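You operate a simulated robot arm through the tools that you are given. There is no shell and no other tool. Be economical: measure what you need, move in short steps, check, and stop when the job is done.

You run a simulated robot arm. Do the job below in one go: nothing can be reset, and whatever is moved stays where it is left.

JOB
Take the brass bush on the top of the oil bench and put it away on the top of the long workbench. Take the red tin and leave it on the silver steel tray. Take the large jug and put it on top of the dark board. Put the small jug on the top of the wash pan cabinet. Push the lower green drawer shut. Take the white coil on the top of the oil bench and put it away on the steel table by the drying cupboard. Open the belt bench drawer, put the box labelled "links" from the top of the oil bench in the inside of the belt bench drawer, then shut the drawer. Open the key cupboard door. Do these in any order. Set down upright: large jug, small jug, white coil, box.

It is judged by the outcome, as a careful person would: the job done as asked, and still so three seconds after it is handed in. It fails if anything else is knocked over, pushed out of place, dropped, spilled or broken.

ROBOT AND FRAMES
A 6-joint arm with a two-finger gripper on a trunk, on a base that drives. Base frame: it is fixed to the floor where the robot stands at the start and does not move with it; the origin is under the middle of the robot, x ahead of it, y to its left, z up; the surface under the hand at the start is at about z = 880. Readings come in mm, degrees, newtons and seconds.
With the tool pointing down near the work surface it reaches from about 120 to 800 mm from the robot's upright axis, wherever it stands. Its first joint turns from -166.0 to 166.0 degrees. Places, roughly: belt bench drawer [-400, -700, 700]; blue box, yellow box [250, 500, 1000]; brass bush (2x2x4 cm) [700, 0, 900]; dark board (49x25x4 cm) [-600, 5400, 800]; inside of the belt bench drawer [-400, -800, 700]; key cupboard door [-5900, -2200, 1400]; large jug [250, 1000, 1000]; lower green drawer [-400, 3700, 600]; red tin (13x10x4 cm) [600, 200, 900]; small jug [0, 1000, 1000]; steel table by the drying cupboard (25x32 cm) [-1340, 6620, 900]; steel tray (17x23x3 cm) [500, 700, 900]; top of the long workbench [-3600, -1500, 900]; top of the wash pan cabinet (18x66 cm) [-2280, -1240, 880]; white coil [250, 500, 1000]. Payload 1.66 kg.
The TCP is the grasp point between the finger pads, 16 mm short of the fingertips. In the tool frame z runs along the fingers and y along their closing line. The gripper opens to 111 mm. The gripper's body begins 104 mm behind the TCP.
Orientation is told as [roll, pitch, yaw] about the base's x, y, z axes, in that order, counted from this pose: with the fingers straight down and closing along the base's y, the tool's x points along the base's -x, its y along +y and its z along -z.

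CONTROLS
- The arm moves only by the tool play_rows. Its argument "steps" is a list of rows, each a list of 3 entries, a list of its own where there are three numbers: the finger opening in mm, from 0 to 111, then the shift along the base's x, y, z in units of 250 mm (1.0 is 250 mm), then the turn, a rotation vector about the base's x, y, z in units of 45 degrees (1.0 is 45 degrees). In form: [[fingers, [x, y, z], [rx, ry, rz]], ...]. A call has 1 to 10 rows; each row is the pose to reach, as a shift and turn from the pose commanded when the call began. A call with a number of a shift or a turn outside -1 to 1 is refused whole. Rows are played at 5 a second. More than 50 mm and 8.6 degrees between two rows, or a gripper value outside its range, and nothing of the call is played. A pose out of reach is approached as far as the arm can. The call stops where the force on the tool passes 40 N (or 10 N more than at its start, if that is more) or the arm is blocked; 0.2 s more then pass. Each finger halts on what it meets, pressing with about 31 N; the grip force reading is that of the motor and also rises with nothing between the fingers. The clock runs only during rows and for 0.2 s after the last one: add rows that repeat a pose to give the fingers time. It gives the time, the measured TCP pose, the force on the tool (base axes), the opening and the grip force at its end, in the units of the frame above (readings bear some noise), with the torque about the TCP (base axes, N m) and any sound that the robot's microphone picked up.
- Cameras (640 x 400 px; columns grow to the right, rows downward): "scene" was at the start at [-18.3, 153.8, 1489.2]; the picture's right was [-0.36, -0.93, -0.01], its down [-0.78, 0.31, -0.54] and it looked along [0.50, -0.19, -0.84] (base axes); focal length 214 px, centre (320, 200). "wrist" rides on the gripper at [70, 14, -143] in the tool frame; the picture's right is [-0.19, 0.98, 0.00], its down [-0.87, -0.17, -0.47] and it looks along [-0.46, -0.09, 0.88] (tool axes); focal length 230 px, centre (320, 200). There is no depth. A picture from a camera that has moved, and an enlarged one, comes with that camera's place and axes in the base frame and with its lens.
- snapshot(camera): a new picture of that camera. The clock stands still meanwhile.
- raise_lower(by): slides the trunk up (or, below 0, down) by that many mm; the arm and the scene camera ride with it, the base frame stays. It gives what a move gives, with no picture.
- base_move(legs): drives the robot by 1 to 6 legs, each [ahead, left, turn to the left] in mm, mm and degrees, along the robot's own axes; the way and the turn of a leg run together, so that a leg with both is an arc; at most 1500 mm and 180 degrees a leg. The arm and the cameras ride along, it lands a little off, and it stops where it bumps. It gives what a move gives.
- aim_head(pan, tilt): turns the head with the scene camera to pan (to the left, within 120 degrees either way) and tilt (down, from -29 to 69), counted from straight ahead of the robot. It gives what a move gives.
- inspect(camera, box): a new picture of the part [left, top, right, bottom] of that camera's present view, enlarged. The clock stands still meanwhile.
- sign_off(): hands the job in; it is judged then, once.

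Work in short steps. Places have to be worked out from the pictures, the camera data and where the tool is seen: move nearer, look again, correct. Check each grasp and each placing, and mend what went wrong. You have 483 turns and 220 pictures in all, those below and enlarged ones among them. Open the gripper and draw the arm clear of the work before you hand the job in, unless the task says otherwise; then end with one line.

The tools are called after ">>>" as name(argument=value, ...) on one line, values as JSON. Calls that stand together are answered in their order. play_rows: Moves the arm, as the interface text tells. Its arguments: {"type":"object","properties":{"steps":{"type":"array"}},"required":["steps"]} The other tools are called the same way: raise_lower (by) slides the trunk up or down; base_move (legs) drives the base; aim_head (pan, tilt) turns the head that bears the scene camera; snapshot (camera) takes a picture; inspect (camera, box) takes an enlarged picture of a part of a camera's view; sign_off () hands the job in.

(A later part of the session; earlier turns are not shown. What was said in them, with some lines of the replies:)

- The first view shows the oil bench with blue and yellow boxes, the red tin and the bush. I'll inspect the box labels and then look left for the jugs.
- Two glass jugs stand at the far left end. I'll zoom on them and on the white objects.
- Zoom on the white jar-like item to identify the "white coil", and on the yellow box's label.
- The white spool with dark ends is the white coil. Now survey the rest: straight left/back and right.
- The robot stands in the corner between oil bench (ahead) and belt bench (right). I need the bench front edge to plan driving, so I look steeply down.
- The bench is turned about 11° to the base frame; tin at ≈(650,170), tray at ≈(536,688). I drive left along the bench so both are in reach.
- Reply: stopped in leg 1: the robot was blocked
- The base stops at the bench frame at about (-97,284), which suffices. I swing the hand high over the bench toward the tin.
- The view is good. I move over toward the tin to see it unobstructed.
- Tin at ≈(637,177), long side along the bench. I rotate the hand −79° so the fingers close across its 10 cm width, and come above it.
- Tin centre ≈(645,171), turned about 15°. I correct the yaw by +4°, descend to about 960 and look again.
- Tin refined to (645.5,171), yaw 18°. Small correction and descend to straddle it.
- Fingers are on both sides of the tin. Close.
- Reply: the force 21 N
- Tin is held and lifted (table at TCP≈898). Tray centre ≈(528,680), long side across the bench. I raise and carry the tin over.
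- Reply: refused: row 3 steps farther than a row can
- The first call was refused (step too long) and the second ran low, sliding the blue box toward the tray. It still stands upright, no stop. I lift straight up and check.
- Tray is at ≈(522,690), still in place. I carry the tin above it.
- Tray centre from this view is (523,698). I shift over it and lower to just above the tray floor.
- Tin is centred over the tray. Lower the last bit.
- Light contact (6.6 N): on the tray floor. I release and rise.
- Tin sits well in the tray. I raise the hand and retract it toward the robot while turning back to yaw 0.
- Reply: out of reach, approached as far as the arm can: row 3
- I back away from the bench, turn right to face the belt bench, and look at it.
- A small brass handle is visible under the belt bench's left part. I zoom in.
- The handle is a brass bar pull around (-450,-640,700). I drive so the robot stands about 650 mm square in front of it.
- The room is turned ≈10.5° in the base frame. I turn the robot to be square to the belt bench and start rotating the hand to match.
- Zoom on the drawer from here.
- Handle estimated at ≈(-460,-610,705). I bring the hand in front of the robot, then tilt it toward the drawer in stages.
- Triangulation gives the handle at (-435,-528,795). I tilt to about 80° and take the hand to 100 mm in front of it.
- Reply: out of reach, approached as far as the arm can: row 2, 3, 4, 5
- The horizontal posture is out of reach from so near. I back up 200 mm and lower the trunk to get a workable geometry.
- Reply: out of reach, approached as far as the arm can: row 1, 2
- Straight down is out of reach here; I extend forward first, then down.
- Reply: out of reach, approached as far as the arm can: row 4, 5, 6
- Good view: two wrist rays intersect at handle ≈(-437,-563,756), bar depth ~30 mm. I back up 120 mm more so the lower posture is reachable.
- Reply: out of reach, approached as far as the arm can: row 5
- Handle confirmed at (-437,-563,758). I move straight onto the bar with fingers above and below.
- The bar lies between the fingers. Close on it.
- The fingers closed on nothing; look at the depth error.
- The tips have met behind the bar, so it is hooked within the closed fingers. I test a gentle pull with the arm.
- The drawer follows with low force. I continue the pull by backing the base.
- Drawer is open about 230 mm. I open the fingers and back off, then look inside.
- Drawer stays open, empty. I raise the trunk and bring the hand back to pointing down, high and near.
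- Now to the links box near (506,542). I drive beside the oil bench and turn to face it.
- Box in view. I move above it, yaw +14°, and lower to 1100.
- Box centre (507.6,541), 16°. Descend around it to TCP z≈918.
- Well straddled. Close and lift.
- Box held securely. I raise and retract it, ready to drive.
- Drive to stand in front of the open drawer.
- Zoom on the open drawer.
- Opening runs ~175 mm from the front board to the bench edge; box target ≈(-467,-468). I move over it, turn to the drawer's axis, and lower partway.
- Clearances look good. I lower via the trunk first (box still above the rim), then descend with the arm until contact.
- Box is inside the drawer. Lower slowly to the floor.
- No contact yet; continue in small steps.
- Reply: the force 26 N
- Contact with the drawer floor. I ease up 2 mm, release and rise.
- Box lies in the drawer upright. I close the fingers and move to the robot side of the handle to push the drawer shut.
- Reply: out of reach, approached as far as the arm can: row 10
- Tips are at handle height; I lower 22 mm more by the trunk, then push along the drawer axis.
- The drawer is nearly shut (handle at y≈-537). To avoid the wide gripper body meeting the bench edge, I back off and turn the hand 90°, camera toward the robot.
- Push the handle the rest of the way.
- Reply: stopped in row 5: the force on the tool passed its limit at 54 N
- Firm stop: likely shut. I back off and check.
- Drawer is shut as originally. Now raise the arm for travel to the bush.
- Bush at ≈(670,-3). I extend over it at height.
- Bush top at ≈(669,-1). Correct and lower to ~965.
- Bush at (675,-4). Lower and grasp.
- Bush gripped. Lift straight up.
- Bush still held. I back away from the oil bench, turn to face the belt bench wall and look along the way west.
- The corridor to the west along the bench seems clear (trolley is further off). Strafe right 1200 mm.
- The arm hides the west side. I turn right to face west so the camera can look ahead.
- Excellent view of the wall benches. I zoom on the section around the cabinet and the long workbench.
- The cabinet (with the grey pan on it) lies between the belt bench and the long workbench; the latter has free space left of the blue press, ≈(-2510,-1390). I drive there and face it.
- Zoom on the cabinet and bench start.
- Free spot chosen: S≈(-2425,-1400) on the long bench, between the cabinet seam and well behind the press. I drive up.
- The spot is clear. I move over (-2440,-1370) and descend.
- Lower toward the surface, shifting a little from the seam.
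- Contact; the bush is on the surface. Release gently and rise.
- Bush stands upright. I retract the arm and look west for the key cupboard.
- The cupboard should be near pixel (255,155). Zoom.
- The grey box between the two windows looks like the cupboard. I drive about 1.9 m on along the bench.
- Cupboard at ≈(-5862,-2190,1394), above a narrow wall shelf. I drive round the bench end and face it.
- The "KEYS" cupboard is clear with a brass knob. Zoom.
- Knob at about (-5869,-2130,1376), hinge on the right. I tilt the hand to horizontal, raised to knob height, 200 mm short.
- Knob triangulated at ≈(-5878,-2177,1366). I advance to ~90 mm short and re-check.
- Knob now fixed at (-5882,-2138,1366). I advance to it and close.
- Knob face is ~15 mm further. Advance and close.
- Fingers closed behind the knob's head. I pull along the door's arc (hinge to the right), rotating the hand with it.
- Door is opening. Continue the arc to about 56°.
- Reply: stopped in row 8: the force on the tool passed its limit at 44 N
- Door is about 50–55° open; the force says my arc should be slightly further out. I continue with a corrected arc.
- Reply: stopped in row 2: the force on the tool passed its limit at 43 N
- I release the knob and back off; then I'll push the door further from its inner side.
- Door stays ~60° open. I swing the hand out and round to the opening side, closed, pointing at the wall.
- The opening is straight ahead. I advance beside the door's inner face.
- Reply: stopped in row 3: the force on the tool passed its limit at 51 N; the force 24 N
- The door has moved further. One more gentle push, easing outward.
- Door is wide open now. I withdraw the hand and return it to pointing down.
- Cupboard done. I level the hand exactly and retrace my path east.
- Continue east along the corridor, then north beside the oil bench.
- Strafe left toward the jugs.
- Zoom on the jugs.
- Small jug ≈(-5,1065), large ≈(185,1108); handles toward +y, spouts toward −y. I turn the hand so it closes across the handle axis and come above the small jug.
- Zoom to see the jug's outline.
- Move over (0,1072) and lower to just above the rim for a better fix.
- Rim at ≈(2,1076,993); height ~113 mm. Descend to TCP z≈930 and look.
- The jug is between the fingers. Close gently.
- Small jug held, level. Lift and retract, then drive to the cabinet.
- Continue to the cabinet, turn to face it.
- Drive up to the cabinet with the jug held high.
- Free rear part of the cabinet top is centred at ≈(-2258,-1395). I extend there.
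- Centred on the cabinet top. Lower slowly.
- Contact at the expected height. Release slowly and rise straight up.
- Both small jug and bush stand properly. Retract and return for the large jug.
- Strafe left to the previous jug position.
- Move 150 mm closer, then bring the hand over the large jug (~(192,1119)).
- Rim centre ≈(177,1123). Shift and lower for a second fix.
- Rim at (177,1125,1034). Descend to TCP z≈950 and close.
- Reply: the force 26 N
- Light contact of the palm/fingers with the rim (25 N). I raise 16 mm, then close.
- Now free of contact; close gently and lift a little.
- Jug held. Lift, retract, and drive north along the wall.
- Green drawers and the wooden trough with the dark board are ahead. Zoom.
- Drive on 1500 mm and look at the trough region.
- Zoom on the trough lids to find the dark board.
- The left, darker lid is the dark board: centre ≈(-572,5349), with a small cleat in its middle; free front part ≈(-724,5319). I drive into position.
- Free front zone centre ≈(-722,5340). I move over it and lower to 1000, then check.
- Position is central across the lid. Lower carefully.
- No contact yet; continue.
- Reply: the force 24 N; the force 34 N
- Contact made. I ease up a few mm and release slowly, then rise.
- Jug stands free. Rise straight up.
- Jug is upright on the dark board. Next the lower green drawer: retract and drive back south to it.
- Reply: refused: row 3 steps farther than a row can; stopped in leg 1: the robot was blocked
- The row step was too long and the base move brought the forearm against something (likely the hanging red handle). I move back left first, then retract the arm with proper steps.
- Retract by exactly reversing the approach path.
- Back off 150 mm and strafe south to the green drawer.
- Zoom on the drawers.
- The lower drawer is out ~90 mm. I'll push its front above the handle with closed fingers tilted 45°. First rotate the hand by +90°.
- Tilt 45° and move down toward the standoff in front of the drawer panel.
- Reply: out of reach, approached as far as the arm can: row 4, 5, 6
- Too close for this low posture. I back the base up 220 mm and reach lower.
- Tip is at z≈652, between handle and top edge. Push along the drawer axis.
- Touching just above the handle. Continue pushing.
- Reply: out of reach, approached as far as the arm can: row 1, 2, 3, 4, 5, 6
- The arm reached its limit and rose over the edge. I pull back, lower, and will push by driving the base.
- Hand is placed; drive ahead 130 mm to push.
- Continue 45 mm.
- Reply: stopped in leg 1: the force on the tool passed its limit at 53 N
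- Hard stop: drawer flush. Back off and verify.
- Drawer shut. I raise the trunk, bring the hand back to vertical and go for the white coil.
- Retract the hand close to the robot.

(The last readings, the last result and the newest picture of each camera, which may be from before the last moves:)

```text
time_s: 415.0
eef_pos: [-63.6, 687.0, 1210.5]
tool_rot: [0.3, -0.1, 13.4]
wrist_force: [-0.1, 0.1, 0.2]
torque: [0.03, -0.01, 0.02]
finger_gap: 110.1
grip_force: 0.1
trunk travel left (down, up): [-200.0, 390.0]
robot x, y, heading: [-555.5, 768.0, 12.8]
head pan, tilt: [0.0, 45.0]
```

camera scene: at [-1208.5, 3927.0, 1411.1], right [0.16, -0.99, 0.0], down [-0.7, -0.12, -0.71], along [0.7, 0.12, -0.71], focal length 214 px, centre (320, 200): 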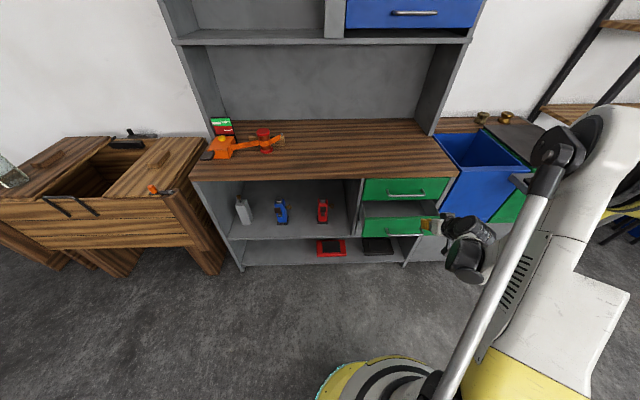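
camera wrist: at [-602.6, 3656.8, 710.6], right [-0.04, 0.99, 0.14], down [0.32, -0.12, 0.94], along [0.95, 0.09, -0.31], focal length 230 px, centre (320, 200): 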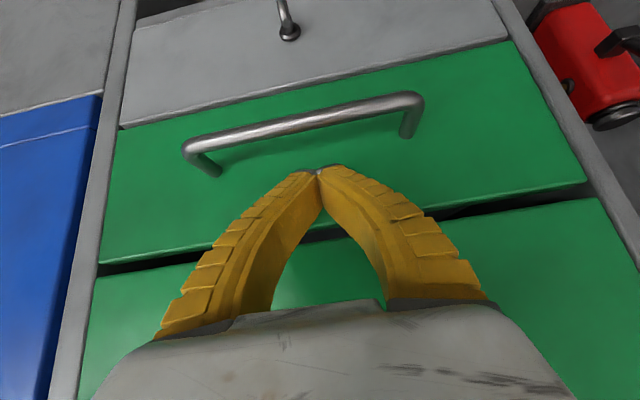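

Approach the bench near the coil.

>>> base_move(legs=[[240, -120, -2.3]])

>>> snapshot(camera="wrist")

```text
time_s: 416.9
eef_pos: [189.7, 599.7, 1210.5]
tool_rot: [0.3, 0.0, 11.3]
wrist_force: [0.9, 0.3, -0.2]
torque: [0.02, 0.03, 0.0]
finger_gap: 110.0
grip_force: 0.0
trunk travel left (down, up): [-200.0, 390.0]
robot x, y, heading: [-300.2, 695.7, 10.5]
head pan, tilt: [0.0, 45.0]
```

```text
69 pictures are left
camera wrist: at [116.7, 600.0, 1353.2], right [-0.01, 1.0, 0.0], down [0.88, 0.0, 0.47], along [0.47, 0.01, -0.88], focal length 230 px, centre (320, 200)
```

wrist: 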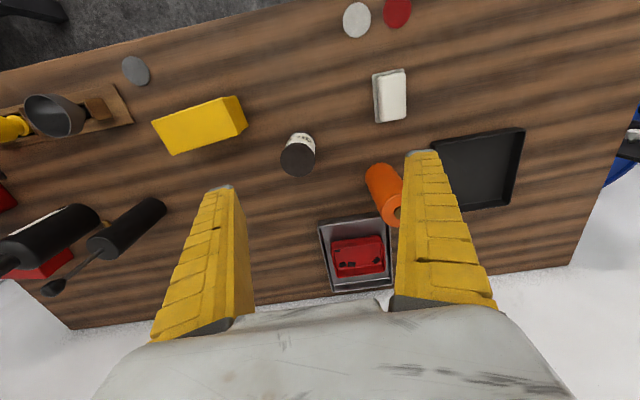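

Coil at ≈(248,566). Move above and lower for a second fix.

>>> play_rows(steps=[[110, [0.12, -0.07, -0.12], [0, 0, 0]], [110, [0.23, -0.13, -0.24], [0, 0, 0]], [110, [0.23, -0.13, -0.42], [0, 0, 0]], [110, [0.23, -0.13, -0.54], [0, 0, 0]]])

>>> snapshot(camera="wrist")

```text
time_s: 417.9
eef_pos: [246.9, 569.0, 1073.0]
tool_rot: [0.2, -0.1, 11.3]
wrist_force: [-0.3, -0.6, 0.7]
torque: [0.03, 0.01, 0.01]
finger_gap: 110.0
grip_force: 0.0
trunk travel left (down, up): [-200.0, 390.0]
robot x, y, heading: [-296.1, 700.1, 10.9]
head pan, tilt: [0.0, 45.0]
```

```text
68 pictures are left
camera wrist: at [174.4, 568.2, 1215.6], right [-0.01, 1.0, 0.0], down [0.88, 0.0, 0.47], along [0.47, 0.01, -0.88], focal length 230 px, centre (320, 200)
```

wrist: 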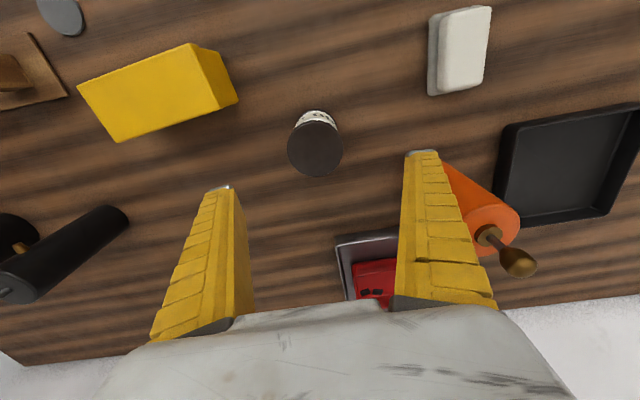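

Coil centre (252,565), top ≈938. Descend and grip at mid-height.

>>> play_rows(steps=[[110, [0.02, -0.014, -0.17], [0, 0, 0]], [110, [0.02, -0.014, -0.34], [0, 0, 0]], [110, [0.02, -0.014, -0.51], [0, 0, 0]], [110, [0.02, -0.014, -0.644], [0, 0, 0]], [95, [0.02, -0.014, -0.644], [0, 0, 0]], [80, [0.02, -0.014, -0.644], [0, 0, 0]], [65, [0.02, -0.014, -0.644], [0, 0, 0]], [50, [0.02, -0.014, -0.644], [0, 0, 0]], [45, [0.02, -0.014, -0.644], [0, 0, 0]], [45, [0.02, -0.014, -0.644], [0, 0, 0]]])

>>> snapshot(camera="wrist")

```text
time_s: 420.1
eef_pos: [253.6, 565.8, 914.7]
tool_rot: [0.3, -0.2, 11.3]
wrist_force: [-0.4, -0.2, 1.2]
torque: [0.01, 0.08, 0.08]
finger_gap: 56.6
grip_force: 31.4
trunk travel left (down, up): [-200.0, 390.0]
robot x, y, heading: [-297.6, 696.9, 10.7]
head pan, tilt: [0.0, 45.0]
```

```text
67 pictures are left
camera wrist: at [179.1, 564.2, 1057.8], right [-0.01, 1.0, 0.0], down [0.88, 0.0, 0.47], along [0.47, 0.01, -0.88], focal length 230 px, centre (320, 200)
```

wrist: 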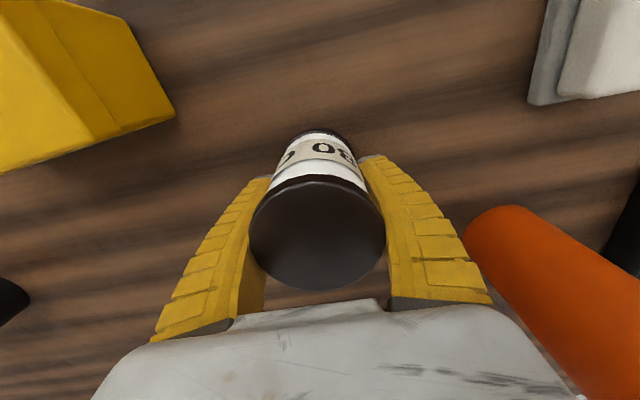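

Coil gripped at the waist. Lift and retract.

>>> play_rows(steps=[[45, [0, 0, 0.18], [0, 0, 0]], [45, [0, 0, 0.36], [0, 0, 0]], [45, [0, 0, 0.54], [0, 0, 0]], [45, [0, 0, 0.72], [0, 0, 0]], [45, [0, 0, 0.9], [0, 0, 0]], [45, [-0.12, 0.04, 1.0], [0, 0, 0]], [45, [-0.29, 0.08, 1.0], [0, 0, 0]], [45, [-0.46, 0.12, 1.0], [0, 0, 0]]])

>>> base_move(legs=[[-350, 0, 0], [0, 1500, 0]])

```text
time_s: 421.9
eef_pos: [134.4, 594.8, 1164.7]
tool_rot: [0.2, -0.2, 11.3]
wrist_force: [-0.3, 0.6, -4.6]
torque: [0.0, -0.06, 0.0]
finger_gap: 56.2
grip_force: 31.0
trunk travel left (down, up): [-200.0, 390.0]
robot x, y, heading: [-300.8, 699.7, 10.8]
head pan, tilt: [0.0, 45.0]
```

```text
time_s: 431.2
eef_pos: [-483.4, 2006.7, 1164.1]
tool_rot: [0.2, -0.1, 10.9]
wrist_force: [0.4, 0.0, -3.2]
torque: [-0.03, -0.05, -0.04]
finger_gap: 56.0
grip_force: 31.3
trunk travel left (down, up): [-200.0, 390.0]
robot x, y, heading: [-917.5, 2115.4, 10.5]
head pan, tilt: [0.0, 45.0]
```

Drive north and turn to face the drying cupboard wall.

>>> base_move(legs=[[0, 1500, 0], [0, 1500, 0], [0, 150, 0], [0, 0, 90]])

>>> aim_head(pan=-15, tilt=35)

>>> snapshot(camera="scene")

```text
time_s: 450.6
eef_pos: [-1456.5, 5656.9, 1164.3]
tool_rot: [0.2, -0.1, 104.3]
wrist_force: [0.2, 0.8, -4.4]
torque: [0.07, -0.02, 0.02]
finger_gap: 55.6
grip_force: 31.5
trunk travel left (down, up): [-200.0, 390.0]
robot x, y, heading: [-1536.3, 5218.5, 103.7]
head pan, tilt: [0.0, 45.0]
```

```text
time_s: 451.4
eef_pos: [-1456.5, 5655.4, 1164.3]
tool_rot: [0.1, -0.2, 104.3]
wrist_force: [-0.5, -0.1, -3.9]
torque: [-0.02, 0.03, 0.01]
finger_gap: 55.4
grip_force: 30.9
trunk travel left (down, up): [-200.0, 390.0]
robot x, y, heading: [-1542.1, 5214.9, 103.8]
head pan, tilt: [-15.0, 35.0]
```

```text
66 pictures are left
camera scene: at [-1716.3, 5240.2, 1620.9], right [1.0, -0.02, 0.0], down [-0.01, -0.57, -0.82], along [0.02, 0.82, -0.57], focal length 214 px, centre (320, 200)
```

scene: 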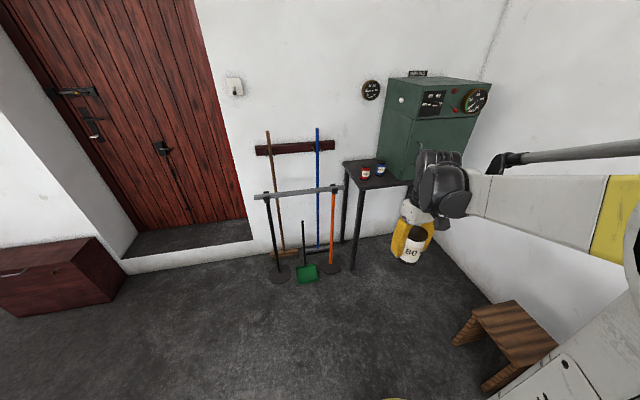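

Zoom on the steel table.

>>> inspect(camera="scene", box=[320, 120, 440, 220])

```text
4.00 times, centred on (380, 170) of scene
camera zoom: at [-1716.3, 5240.2, 1620.9], right [1.0, -0.02, 0.0], down [-0.01, -0.57, -0.82], along [0.02, 0.82, -0.57], focal length 858 px, centre (80, 320)
```

zoom: 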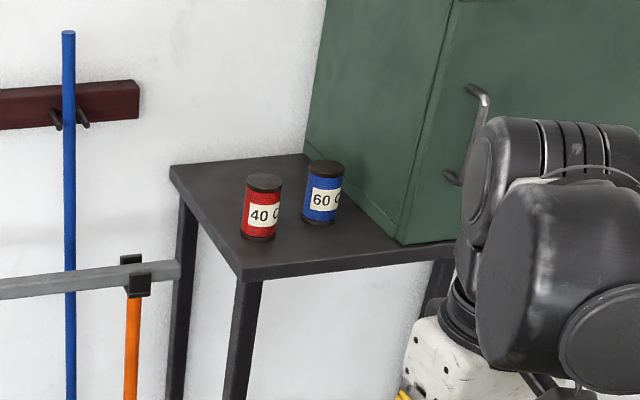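

Two coils (red 40 C, blue 60 C) stand on the table; the back-left part is free, ≈(-1364,6709). I approach in stages.

>>> base_move(legs=[[650, -436, -3.3]])

>>> aim_head(pan=-15, tilt=45)

>>> snapshot(camera="scene")

>>> snapshot(camera="wrist")

```text
time_s: 455.6
eef_pos: [-1128.1, 6373.0, 1163.5]
tool_rot: [0.1, -0.1, 100.0]
wrist_force: [0.3, -0.4, -3.9]
torque: [0.05, 0.01, -0.02]
finger_gap: 55.7
grip_force: 30.6
trunk travel left (down, up): [-200.0, 390.0]
robot x, y, heading: [-1245.1, 5940.0, 99.6]
head pan, tilt: [-15.0, 35.0]
```

```text
time_s: 456.3
eef_pos: [-1129.9, 6374.4, 1163.9]
tool_rot: [0.2, -0.1, 100.1]
wrist_force: [0.5, 0.2, -3.4]
torque: [0.04, -0.01, -0.02]
finger_gap: 55.5
grip_force: 30.9
trunk travel left (down, up): [-200.0, 390.0]
robot x, y, heading: [-1243.9, 5942.2, 99.3]
head pan, tilt: [-15.0, 45.0]
```

```text
64 pictures are left
camera scene: at [-1419.5, 5971.0, 1606.2], right [1.0, -0.1, 0.0], down [-0.07, -0.7, -0.71], along [0.07, 0.7, -0.71], focal length 214 px, centre (320, 200)
```

scene: 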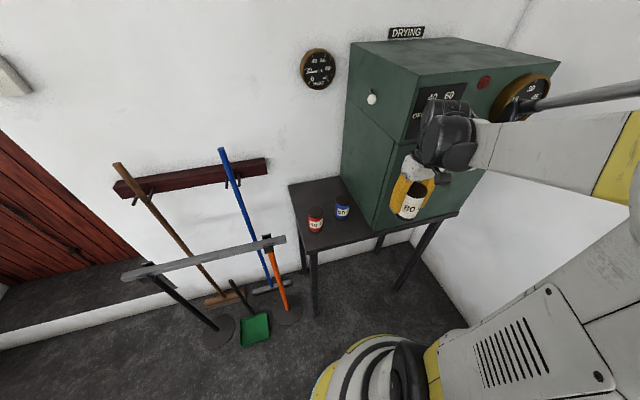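

```text
63 pictures are left
camera wrist: at [-1131.4, 6301.8, 1306.9], right [-1.0, 0.01, 0.0], down [0.01, 0.88, 0.47], along [0.0, 0.47, -0.88], focal length 230 px, centre (320, 200)
```

wrist: 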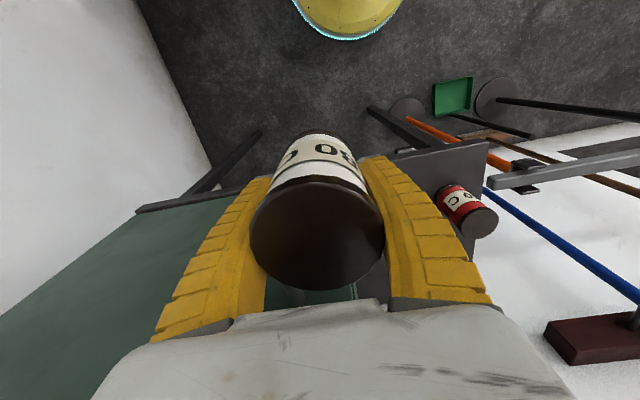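

Zoom on the table top for exact free space.

>>> inspect(camera="scene", box=[270, 160, 390, 260])

```text
4.00 times, centred on (330, 210) of scene
camera zoom: at [-1419.5, 5971.0, 1606.2], right [1.0, -0.1, 0.0], down [-0.07, -0.7, -0.71], along [0.07, 0.7, -0.71], focal length 858 px, centre (280, 160)
```

zoom: 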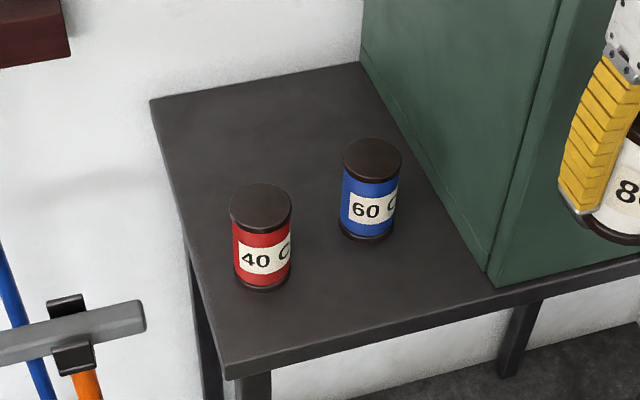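

Free rear spot S≈(-1360,6690). I shift the base left, then a bit forward, keeping clear of the cupboard.

>>> base_move(legs=[[0, 140, 1], [90, 0, 0]])

>>> snapshot(camera="wrist")

```text
time_s: 458.3
eef_pos: [-1289.7, 6439.5, 1163.6]
tool_rot: [0.2, -0.1, 101.2]
wrist_force: [0.9, -0.3, -4.5]
torque: [-0.01, 0.0, -0.01]
finger_gap: 56.0
grip_force: 31.5
trunk travel left (down, up): [-200.0, 390.0]
robot x, y, heading: [-1397.6, 6004.7, 100.8]
head pan, tilt: [-15.0, 45.0]
```

```text
61 pictures are left
camera wrist: at [-1291.2, 6368.6, 1306.5], right [-1.0, 0.0, 0.0], down [0.0, 0.88, 0.47], along [0.0, 0.47, -0.88], focal length 230 px, centre (320, 200)
```

wrist: 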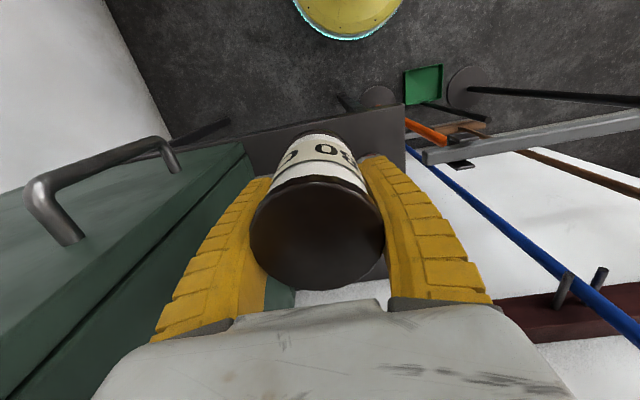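

Move left then forward over the free spot at height.

>>> play_rows(steps=[[45, [-0.14, 0.08, 0], [0, 0, 0]], [45, [-0.26, 0.2, 0], [0, 0, 0]], [45, [-0.28, 0.39, 0], [0, 0, 0]], [45, [-0.28, 0.58, 0], [0, 0, 0]], [45, [-0.28, 0.77, 0], [0, 0, 0]], [45, [-0.28, 0.96, 0], [0, 0, 0]]])

>>> snapshot(camera="wrist")

>>> snapshot(camera="scene")

```text
time_s: 459.7
eef_pos: [-1361.8, 6679.9, 1162.0]
tool_rot: [0.2, -0.1, 101.1]
wrist_force: [-0.1, 1.0, -4.0]
torque: [-0.03, 0.04, -0.01]
finger_gap: 55.7
grip_force: 31.0
trunk travel left (down, up): [-200.0, 390.0]
robot x, y, heading: [-1399.5, 5999.8, 100.6]
head pan, tilt: [-15.0, 45.0]
```

```text
60 pictures are left
camera wrist: at [-1362.0, 6609.3, 1304.7], right [-1.0, 0.0, 0.0], down [0.0, 0.88, 0.47], along [0.0, 0.47, -0.88], focal length 230 px, centre (320, 200)
```

wrist: 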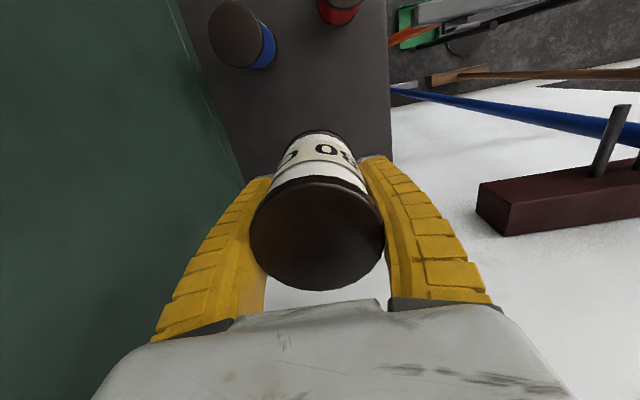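

```text
59 pictures are left
camera scene: at [-1573.4, 6033.3, 1606.0], right [1.0, -0.08, 0.0], down [-0.06, -0.71, -0.71], along [0.06, 0.7, -0.71], focal length 214 px, centre (320, 200)
```

scene: 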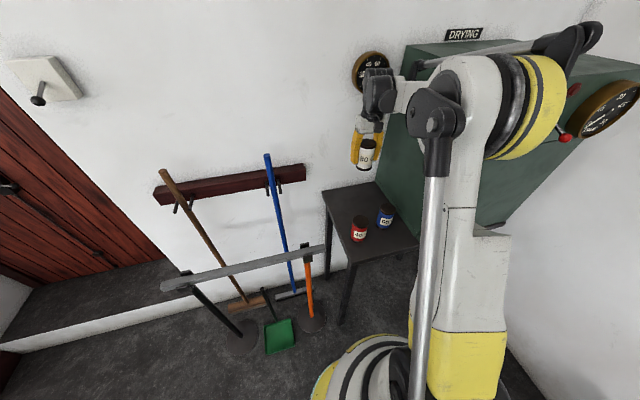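

Over the free spot. Lower to just above the table and check.

>>> play_rows(steps=[[45, [0, 0, -0.18], [0, 0, 0]], [45, [0, 0, -0.36], [0, 0, 0]], [45, [0, 0, -0.54], [0, 0, 0]], [45, [0, 0, -0.72], [0, 0, 0]], [45, [0, 0, -0.82], [0, 0, 0]]])

>>> snapshot(camera="wrist")

>>> inspect(camera="scene", box=[300, 130, 440, 260])

```text
time_s: 460.9
eef_pos: [-1360.1, 6677.0, 959.3]
tool_rot: [0.2, -0.1, 101.0]
wrist_force: [-0.2, -0.1, -4.8]
torque: [0.06, 0.04, -0.02]
finger_gap: 55.8
grip_force: 31.7
trunk travel left (down, up): [-200.0, 390.0]
robot x, y, heading: [-1396.1, 6007.7, 100.5]
head pan, tilt: [-15.0, 45.0]
```

```text
58 pictures are left
camera wrist: at [-1360.7, 6606.3, 1102.4], right [-1.0, 0.0, 0.0], down [0.0, 0.88, 0.47], along [0.0, 0.47, -0.88], focal length 230 px, centre (320, 200)
```

wrist: 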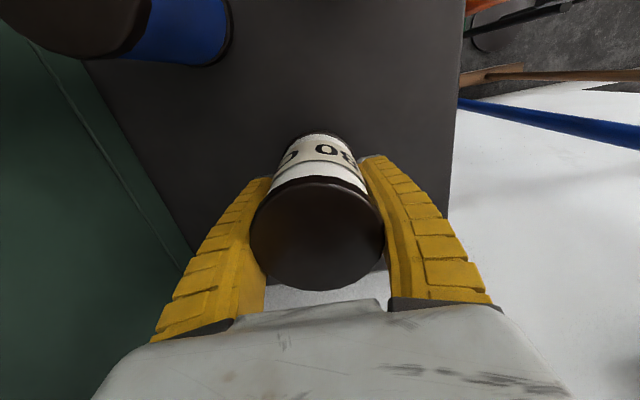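

```text
3.08 times, centred on (370, 195) of scene
camera zoom: at [-1573.4, 6031.8, 1606.1], right [1.0, -0.08, 0.0], down [-0.06, -0.71, -0.71], along [0.06, 0.7, -0.71], focal length 660 px, centre (166, 215)
```

zoom: 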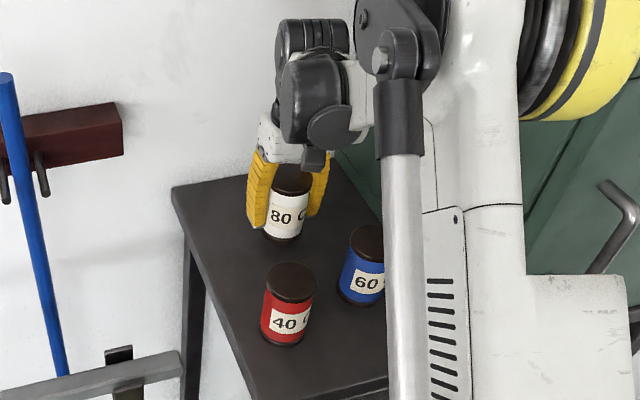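

Good placement. Lower to contact.

>>> play_rows(steps=[[45, [0, 0, -0.08], [0, 0, 0]], [45, [0, 0, -0.11], [0, 0, 0]], [45, [0, 0, -0.13], [0, 0, 0]]])

>>> play_rows(steps=[[45, [0, 0, -0.016], [0, 0, 0]], [45, [0, 0, -0.028], [0, 0, 0]]])

```text
time_s: 461.7
eef_pos: [-1359.0, 6677.5, 929.7]
tool_rot: [0.2, -0.2, 101.1]
wrist_force: [3.2, 3.2, 26.6]
torque: [-0.21, -0.13, 0.21]
finger_gap: 59.3
grip_force: 31.1
trunk travel left (down, up): [-200.0, 390.0]
robot x, y, heading: [-1399.9, 6006.4, 100.7]
head pan, tilt: [-15.0, 45.0]
```

```text
time_s: 462.3
eef_pos: [-1360.1, 6677.3, 922.3]
tool_rot: [0.1, -0.1, 101.0]
wrist_force: [5.2, 1.4, 26.9]
torque: [-0.16, -0.28, 0.15]
finger_gap: 60.4
grip_force: 30.9
trunk travel left (down, up): [-200.0, 390.0]
robot x, y, heading: [-1397.5, 6004.5, 100.4]
head pan, tilt: [-15.0, 45.0]
```

On the table. Ease up, release and rise.

>>> play_rows(steps=[[64, [0, 0, 0.02], [0, 0, 0]], [74, [0, 0, 0.02], [0, 0, 0]], [86, [0, 0, 0.02], [0, 0, 0]], [92, [0, 0, 0.02], [0, 0, 0]], [92, [0, 0, 0.14], [0, 0, 0]], [92, [0, 0, 0.32], [0, 0, 0]], [92, [0, 0, 0.5], [0, 0, 0]], [92, [0, 0, 0.68], [0, 0, 0]], [92, [0, 0, 0.86], [0, 0, 0]]])

>>> snapshot(camera="wrist")

>>> inspect(camera="scene", box=[300, 130, 440, 260])

```text
time_s: 464.3
eef_pos: [-1361.4, 6677.8, 1136.1]
tool_rot: [0.2, -0.2, 101.0]
wrist_force: [-0.4, 0.3, 1.2]
torque: [-0.02, 0.01, -0.04]
finger_gap: 93.2
grip_force: 0.2
trunk travel left (down, up): [-200.0, 390.0]
robot x, y, heading: [-1398.2, 6006.8, 100.7]
head pan, tilt: [-15.0, 45.0]
```

```text
56 pictures are left
camera wrist: at [-1361.8, 6606.4, 1278.0], right [-1.0, 0.0, 0.0], down [0.0, 0.88, 0.47], along [0.0, 0.47, -0.88], focal length 230 px, centre (320, 200)
```

wrist: 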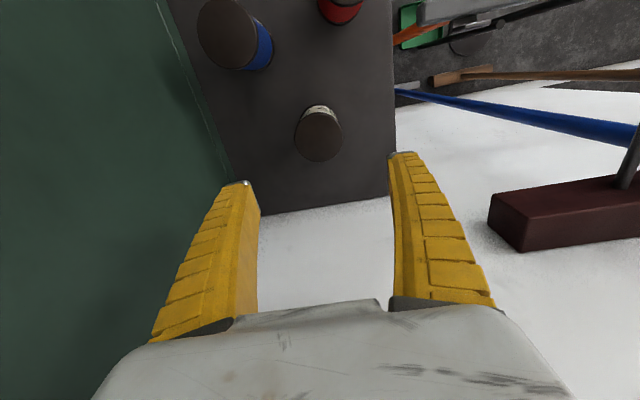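

```text
3.08 times, centred on (370, 195) of scene
camera zoom: at [-1573.5, 6030.7, 1606.2], right [1.0, -0.08, 0.0], down [-0.06, -0.7, -0.71], along [0.06, 0.71, -0.71], focal length 660 px, centre (166, 215)
```

zoom: 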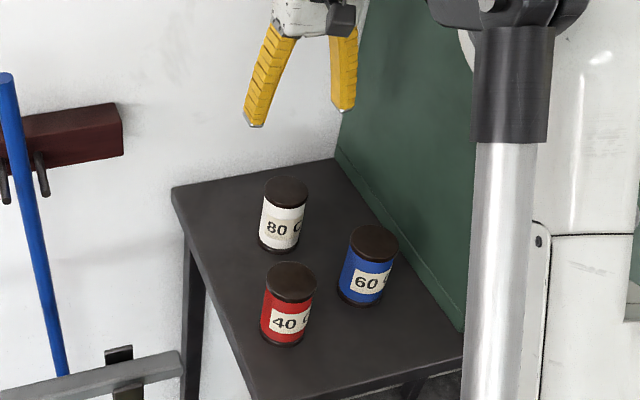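

All three coils stand upright. I retract the hand along the reverse path, then go to double-check the belt bench drawer closure.

>>> play_rows(steps=[[92, [0, -0.19, 0.1], [0, 0, 0]], [92, [0, -0.38, 0.1], [0, 0, 0]], [92, [0, -0.57, 0.1], [0, 0, 0]], [92, [0.02, -0.76, 0.1], [0, 0, 0]], [92, [0.06, -0.94, 0.1], [0, 0, 0]]])

>>> base_move(legs=[[-800, 0, 0], [0, 0, -90]])

>>> aim_head(pan=10, tilt=40)

>>> snapshot(camera="scene")

```text
refused: row 1 steps farther than a row can; nothing moved
```

```text
time_s: 471.9
eef_pos: [-577.1, 5294.1, 1134.9]
tool_rot: [0.0, -0.1, 20.7]
wrist_force: [0.3, -0.1, 0.5]
torque: [0.0, 0.0, 0.02]
finger_gap: 93.1
grip_force: 0.7
trunk travel left (down, up): [-200.0, 390.0]
robot x, y, heading: [-1247.4, 5212.2, 19.4]
head pan, tilt: [-15.0, 45.0]
stopped in leg 2: the robot was blocked; the commanded pose is now the measured one
```

```text
time_s: 472.8
eef_pos: [-577.0, 5293.6, 1134.9]
tool_rot: [-0.1, -0.2, 20.5]
wrist_force: [-0.5, -0.1, 0.9]
torque: [0.01, -0.03, -0.04]
finger_gap: 93.1
grip_force: 0.4
trunk travel left (down, up): [-200.0, 390.0]
robot x, y, heading: [-1247.5, 5213.3, 19.1]
head pan, tilt: [10.0, 40.0]
```

```text
54 pictures are left
camera scene: at [-1254.2, 5434.4, 1612.3], right [0.49, -0.87, 0.0], down [-0.56, -0.32, -0.76], along [0.67, 0.37, -0.64], focal length 214 px, centre (320, 200)
```

scene: 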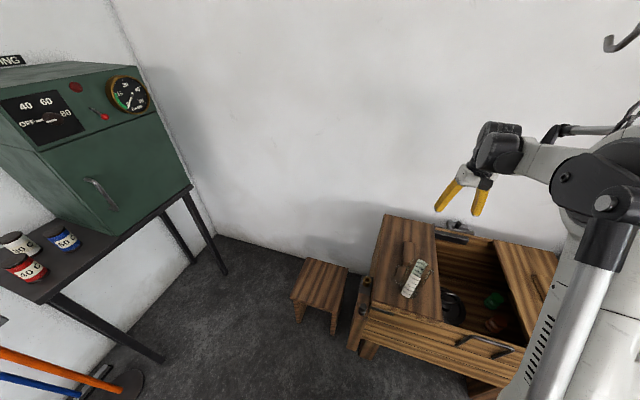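

I must not chain after risky rows: the extended arm met the hanging handle again. Jug and coils are fine. I turn back a little and retract.

>>> base_move(legs=[[0, 0, 20]])

```text
time_s: 474.2
eef_pos: [-642.8, 5510.4, 1134.9]
tool_rot: [0.3, -0.2, 40.3]
wrist_force: [0.0, -0.1, 1.0]
torque: [0.0, -0.04, 0.02]
finger_gap: 93.3
grip_force: 0.8
trunk travel left (down, up): [-200.0, 390.0]
robot x, y, heading: [-1249.9, 5214.9, 39.0]
head pan, tilt: [10.0, 40.0]
```

Retract the hand toward the robot.

>>> play_rows(steps=[[93, [-0.158, -0.078, 0.056], [0, 0, 0]], [93, [-0.316, -0.156, 0.112], [0, 0, 0]], [93, [-0.474, -0.234, 0.168], [0, 0, 0]], [93, [-0.632, -0.312, 0.224], [0, 0, 0]], [93, [-0.79, -0.39, 0.28], [0, 0, 0]]])

>>> snapshot(camera="scene")

```text
time_s: 475.4
eef_pos: [-841.5, 5410.0, 1205.6]
tool_rot: [0.2, -0.1, 40.3]
wrist_force: [-0.6, -0.2, 0.6]
torque: [0.01, -0.03, 0.01]
finger_gap: 93.9
grip_force: 0.6
trunk travel left (down, up): [-200.0, 390.0]
robot x, y, heading: [-1251.9, 5215.0, 39.2]
head pan, tilt: [10.0, 40.0]
```

```text
53 pictures are left
camera scene: at [-1328.1, 5410.9, 1613.5], right [0.76, -0.65, 0.0], down [-0.42, -0.49, -0.77], along [0.5, 0.58, -0.64], focal length 214 px, centre (320, 200)
```

scene: 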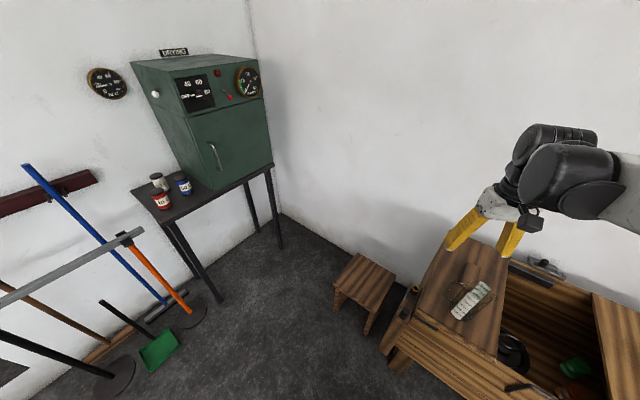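

All fine. Back away, square up, and drive south.

>>> base_move(legs=[[-250, 0, 0], [0, 0, -28.7]])

>>> aim_head(pan=10, tilt=25)

>>> snapshot(camera="scene")

```text
time_s: 478.7
eef_pos: [-989.6, 5033.8, 1205.4]
tool_rot: [0.1, -0.2, 11.9]
wrist_force: [-0.2, -0.7, 0.9]
torque: [-0.01, -0.03, -0.02]
finger_gap: 93.9
grip_force: 0.8
trunk travel left (down, up): [-200.0, 390.0]
robot x, y, heading: [-1445.1, 5054.4, 10.8]
head pan, tilt: [10.0, 40.0]
```

```text
time_s: 479.5
eef_pos: [-990.0, 5034.5, 1204.7]
tool_rot: [0.2, -0.2, 12.0]
wrist_force: [-0.3, -0.9, 0.4]
torque: [0.03, -0.02, -0.02]
finger_gap: 93.8
grip_force: 0.0
trunk travel left (down, up): [-200.0, 390.0]
robot x, y, heading: [-1441.1, 5055.3, 11.0]
head pan, tilt: [10.0, 25.0]
```

```text
52 pictures are left
camera scene: at [-1411.1, 5269.4, 1636.7], right [0.35, -0.94, 0.0], down [-0.4, -0.15, -0.91], along [0.85, 0.32, -0.42], focal length 214 px, centre (320, 200)
```

scene: 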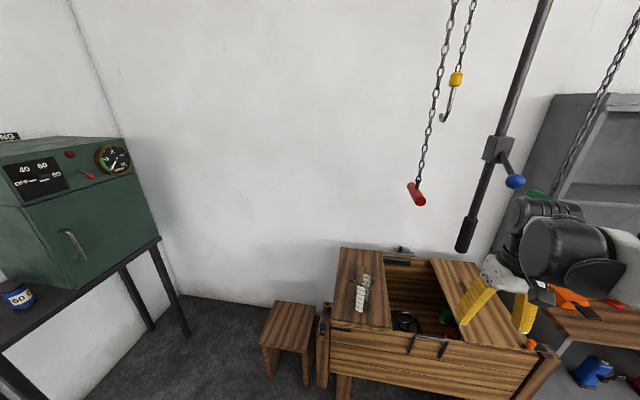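

Checked: the hanging handle and pole are unmoved. Now drive south to check the belt drawer.

>>> base_move(legs=[[0, -900, 0], [130, 0, 0], [0, -1500, 0], [0, -1500, 0]])

```text
time_s: 499.1
eef_pos: [-180.6, 1219.1, 1205.6]
tool_rot: [0.3, -0.2, 11.2]
wrist_force: [0.7, -0.3, 0.6]
torque: [0.0, 0.02, 0.0]
finger_gap: 93.9
grip_force: 0.0
trunk travel left (down, up): [-200.0, 390.0]
robot x, y, heading: [-633.5, 1242.9, 9.8]
head pan, tilt: [10.0, 25.0]
```

Continue and face the belt bench.

>>> base_move(legs=[[-80, -800, 0], [0, 0, -89.5]])

>>> aim_head(pan=0, tilt=40)

>>> snapshot(camera="scene")

```text
time_s: 507.2
eef_pos: [-614.8, 1.0, 1205.1]
tool_rot: [0.2, -0.2, -80.3]
wrist_force: [-0.8, 0.4, 0.3]
torque: [0.02, 0.0, -0.03]
finger_gap: 93.8
grip_force: 0.4
trunk travel left (down, up): [-200.0, 390.0]
robot x, y, heading: [-573.4, 453.4, -81.5]
head pan, tilt: [10.0, 25.0]
```

```text
time_s: 508.0
eef_pos: [-614.7, 1.6, 1204.4]
tool_rot: [0.2, -0.2, -80.4]
wrist_force: [0.8, 0.1, -0.3]
torque: [0.01, 0.0, -0.01]
finger_gap: 93.6
grip_force: 0.6
trunk travel left (down, up): [-200.0, 390.0]
robot x, y, heading: [-574.0, 454.2, -81.8]
head pan, tilt: [0.0, 40.0]
```

```text
51 pictures are left
camera scene: at [-378.1, 416.3, 1613.5], right [-0.99, -0.15, 0.0], down [-0.09, 0.64, -0.77], along [0.11, -0.76, -0.64], focal length 214 px, centre (320, 200)
```

scene: 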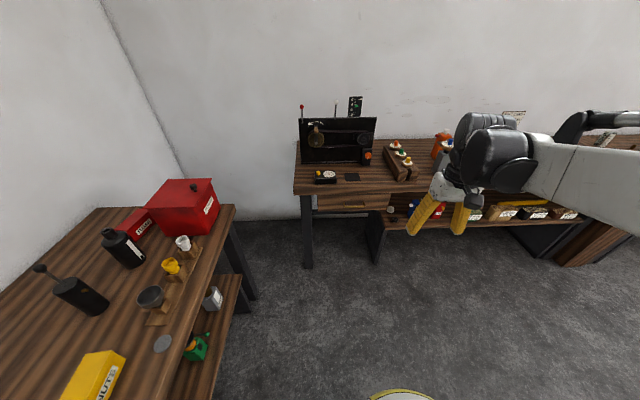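

>>> inspect(camera="scene", box=[290, 160, 410, 240])

```text
5.00 times, centred on (350, 200) of scene
camera zoom: at [-378.1, 416.3, 1613.5], right [-0.99, -0.15, 0.0], down [-0.09, 0.64, -0.77], along [0.11, -0.76, -0.64], focal length 1072 px, centre (170, 200)
```

zoom: 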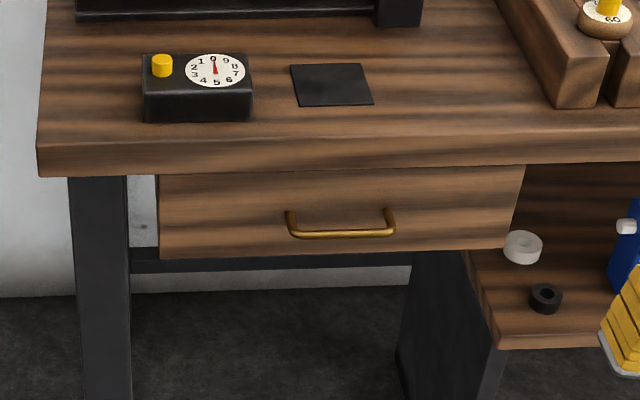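

Drawer is fully shut (handle back at its closed place). All tasks are verified, the hand is open and clear; I hand the job in.

>>> sign_off()

```text
The job is handed in.
```

All eight tasks are done and I checked each one before handing in; on the way the links box was slid along the oil bench before I picked it up, and the arm twice bumped fittings near the dark board, which showed no movement afterwards.
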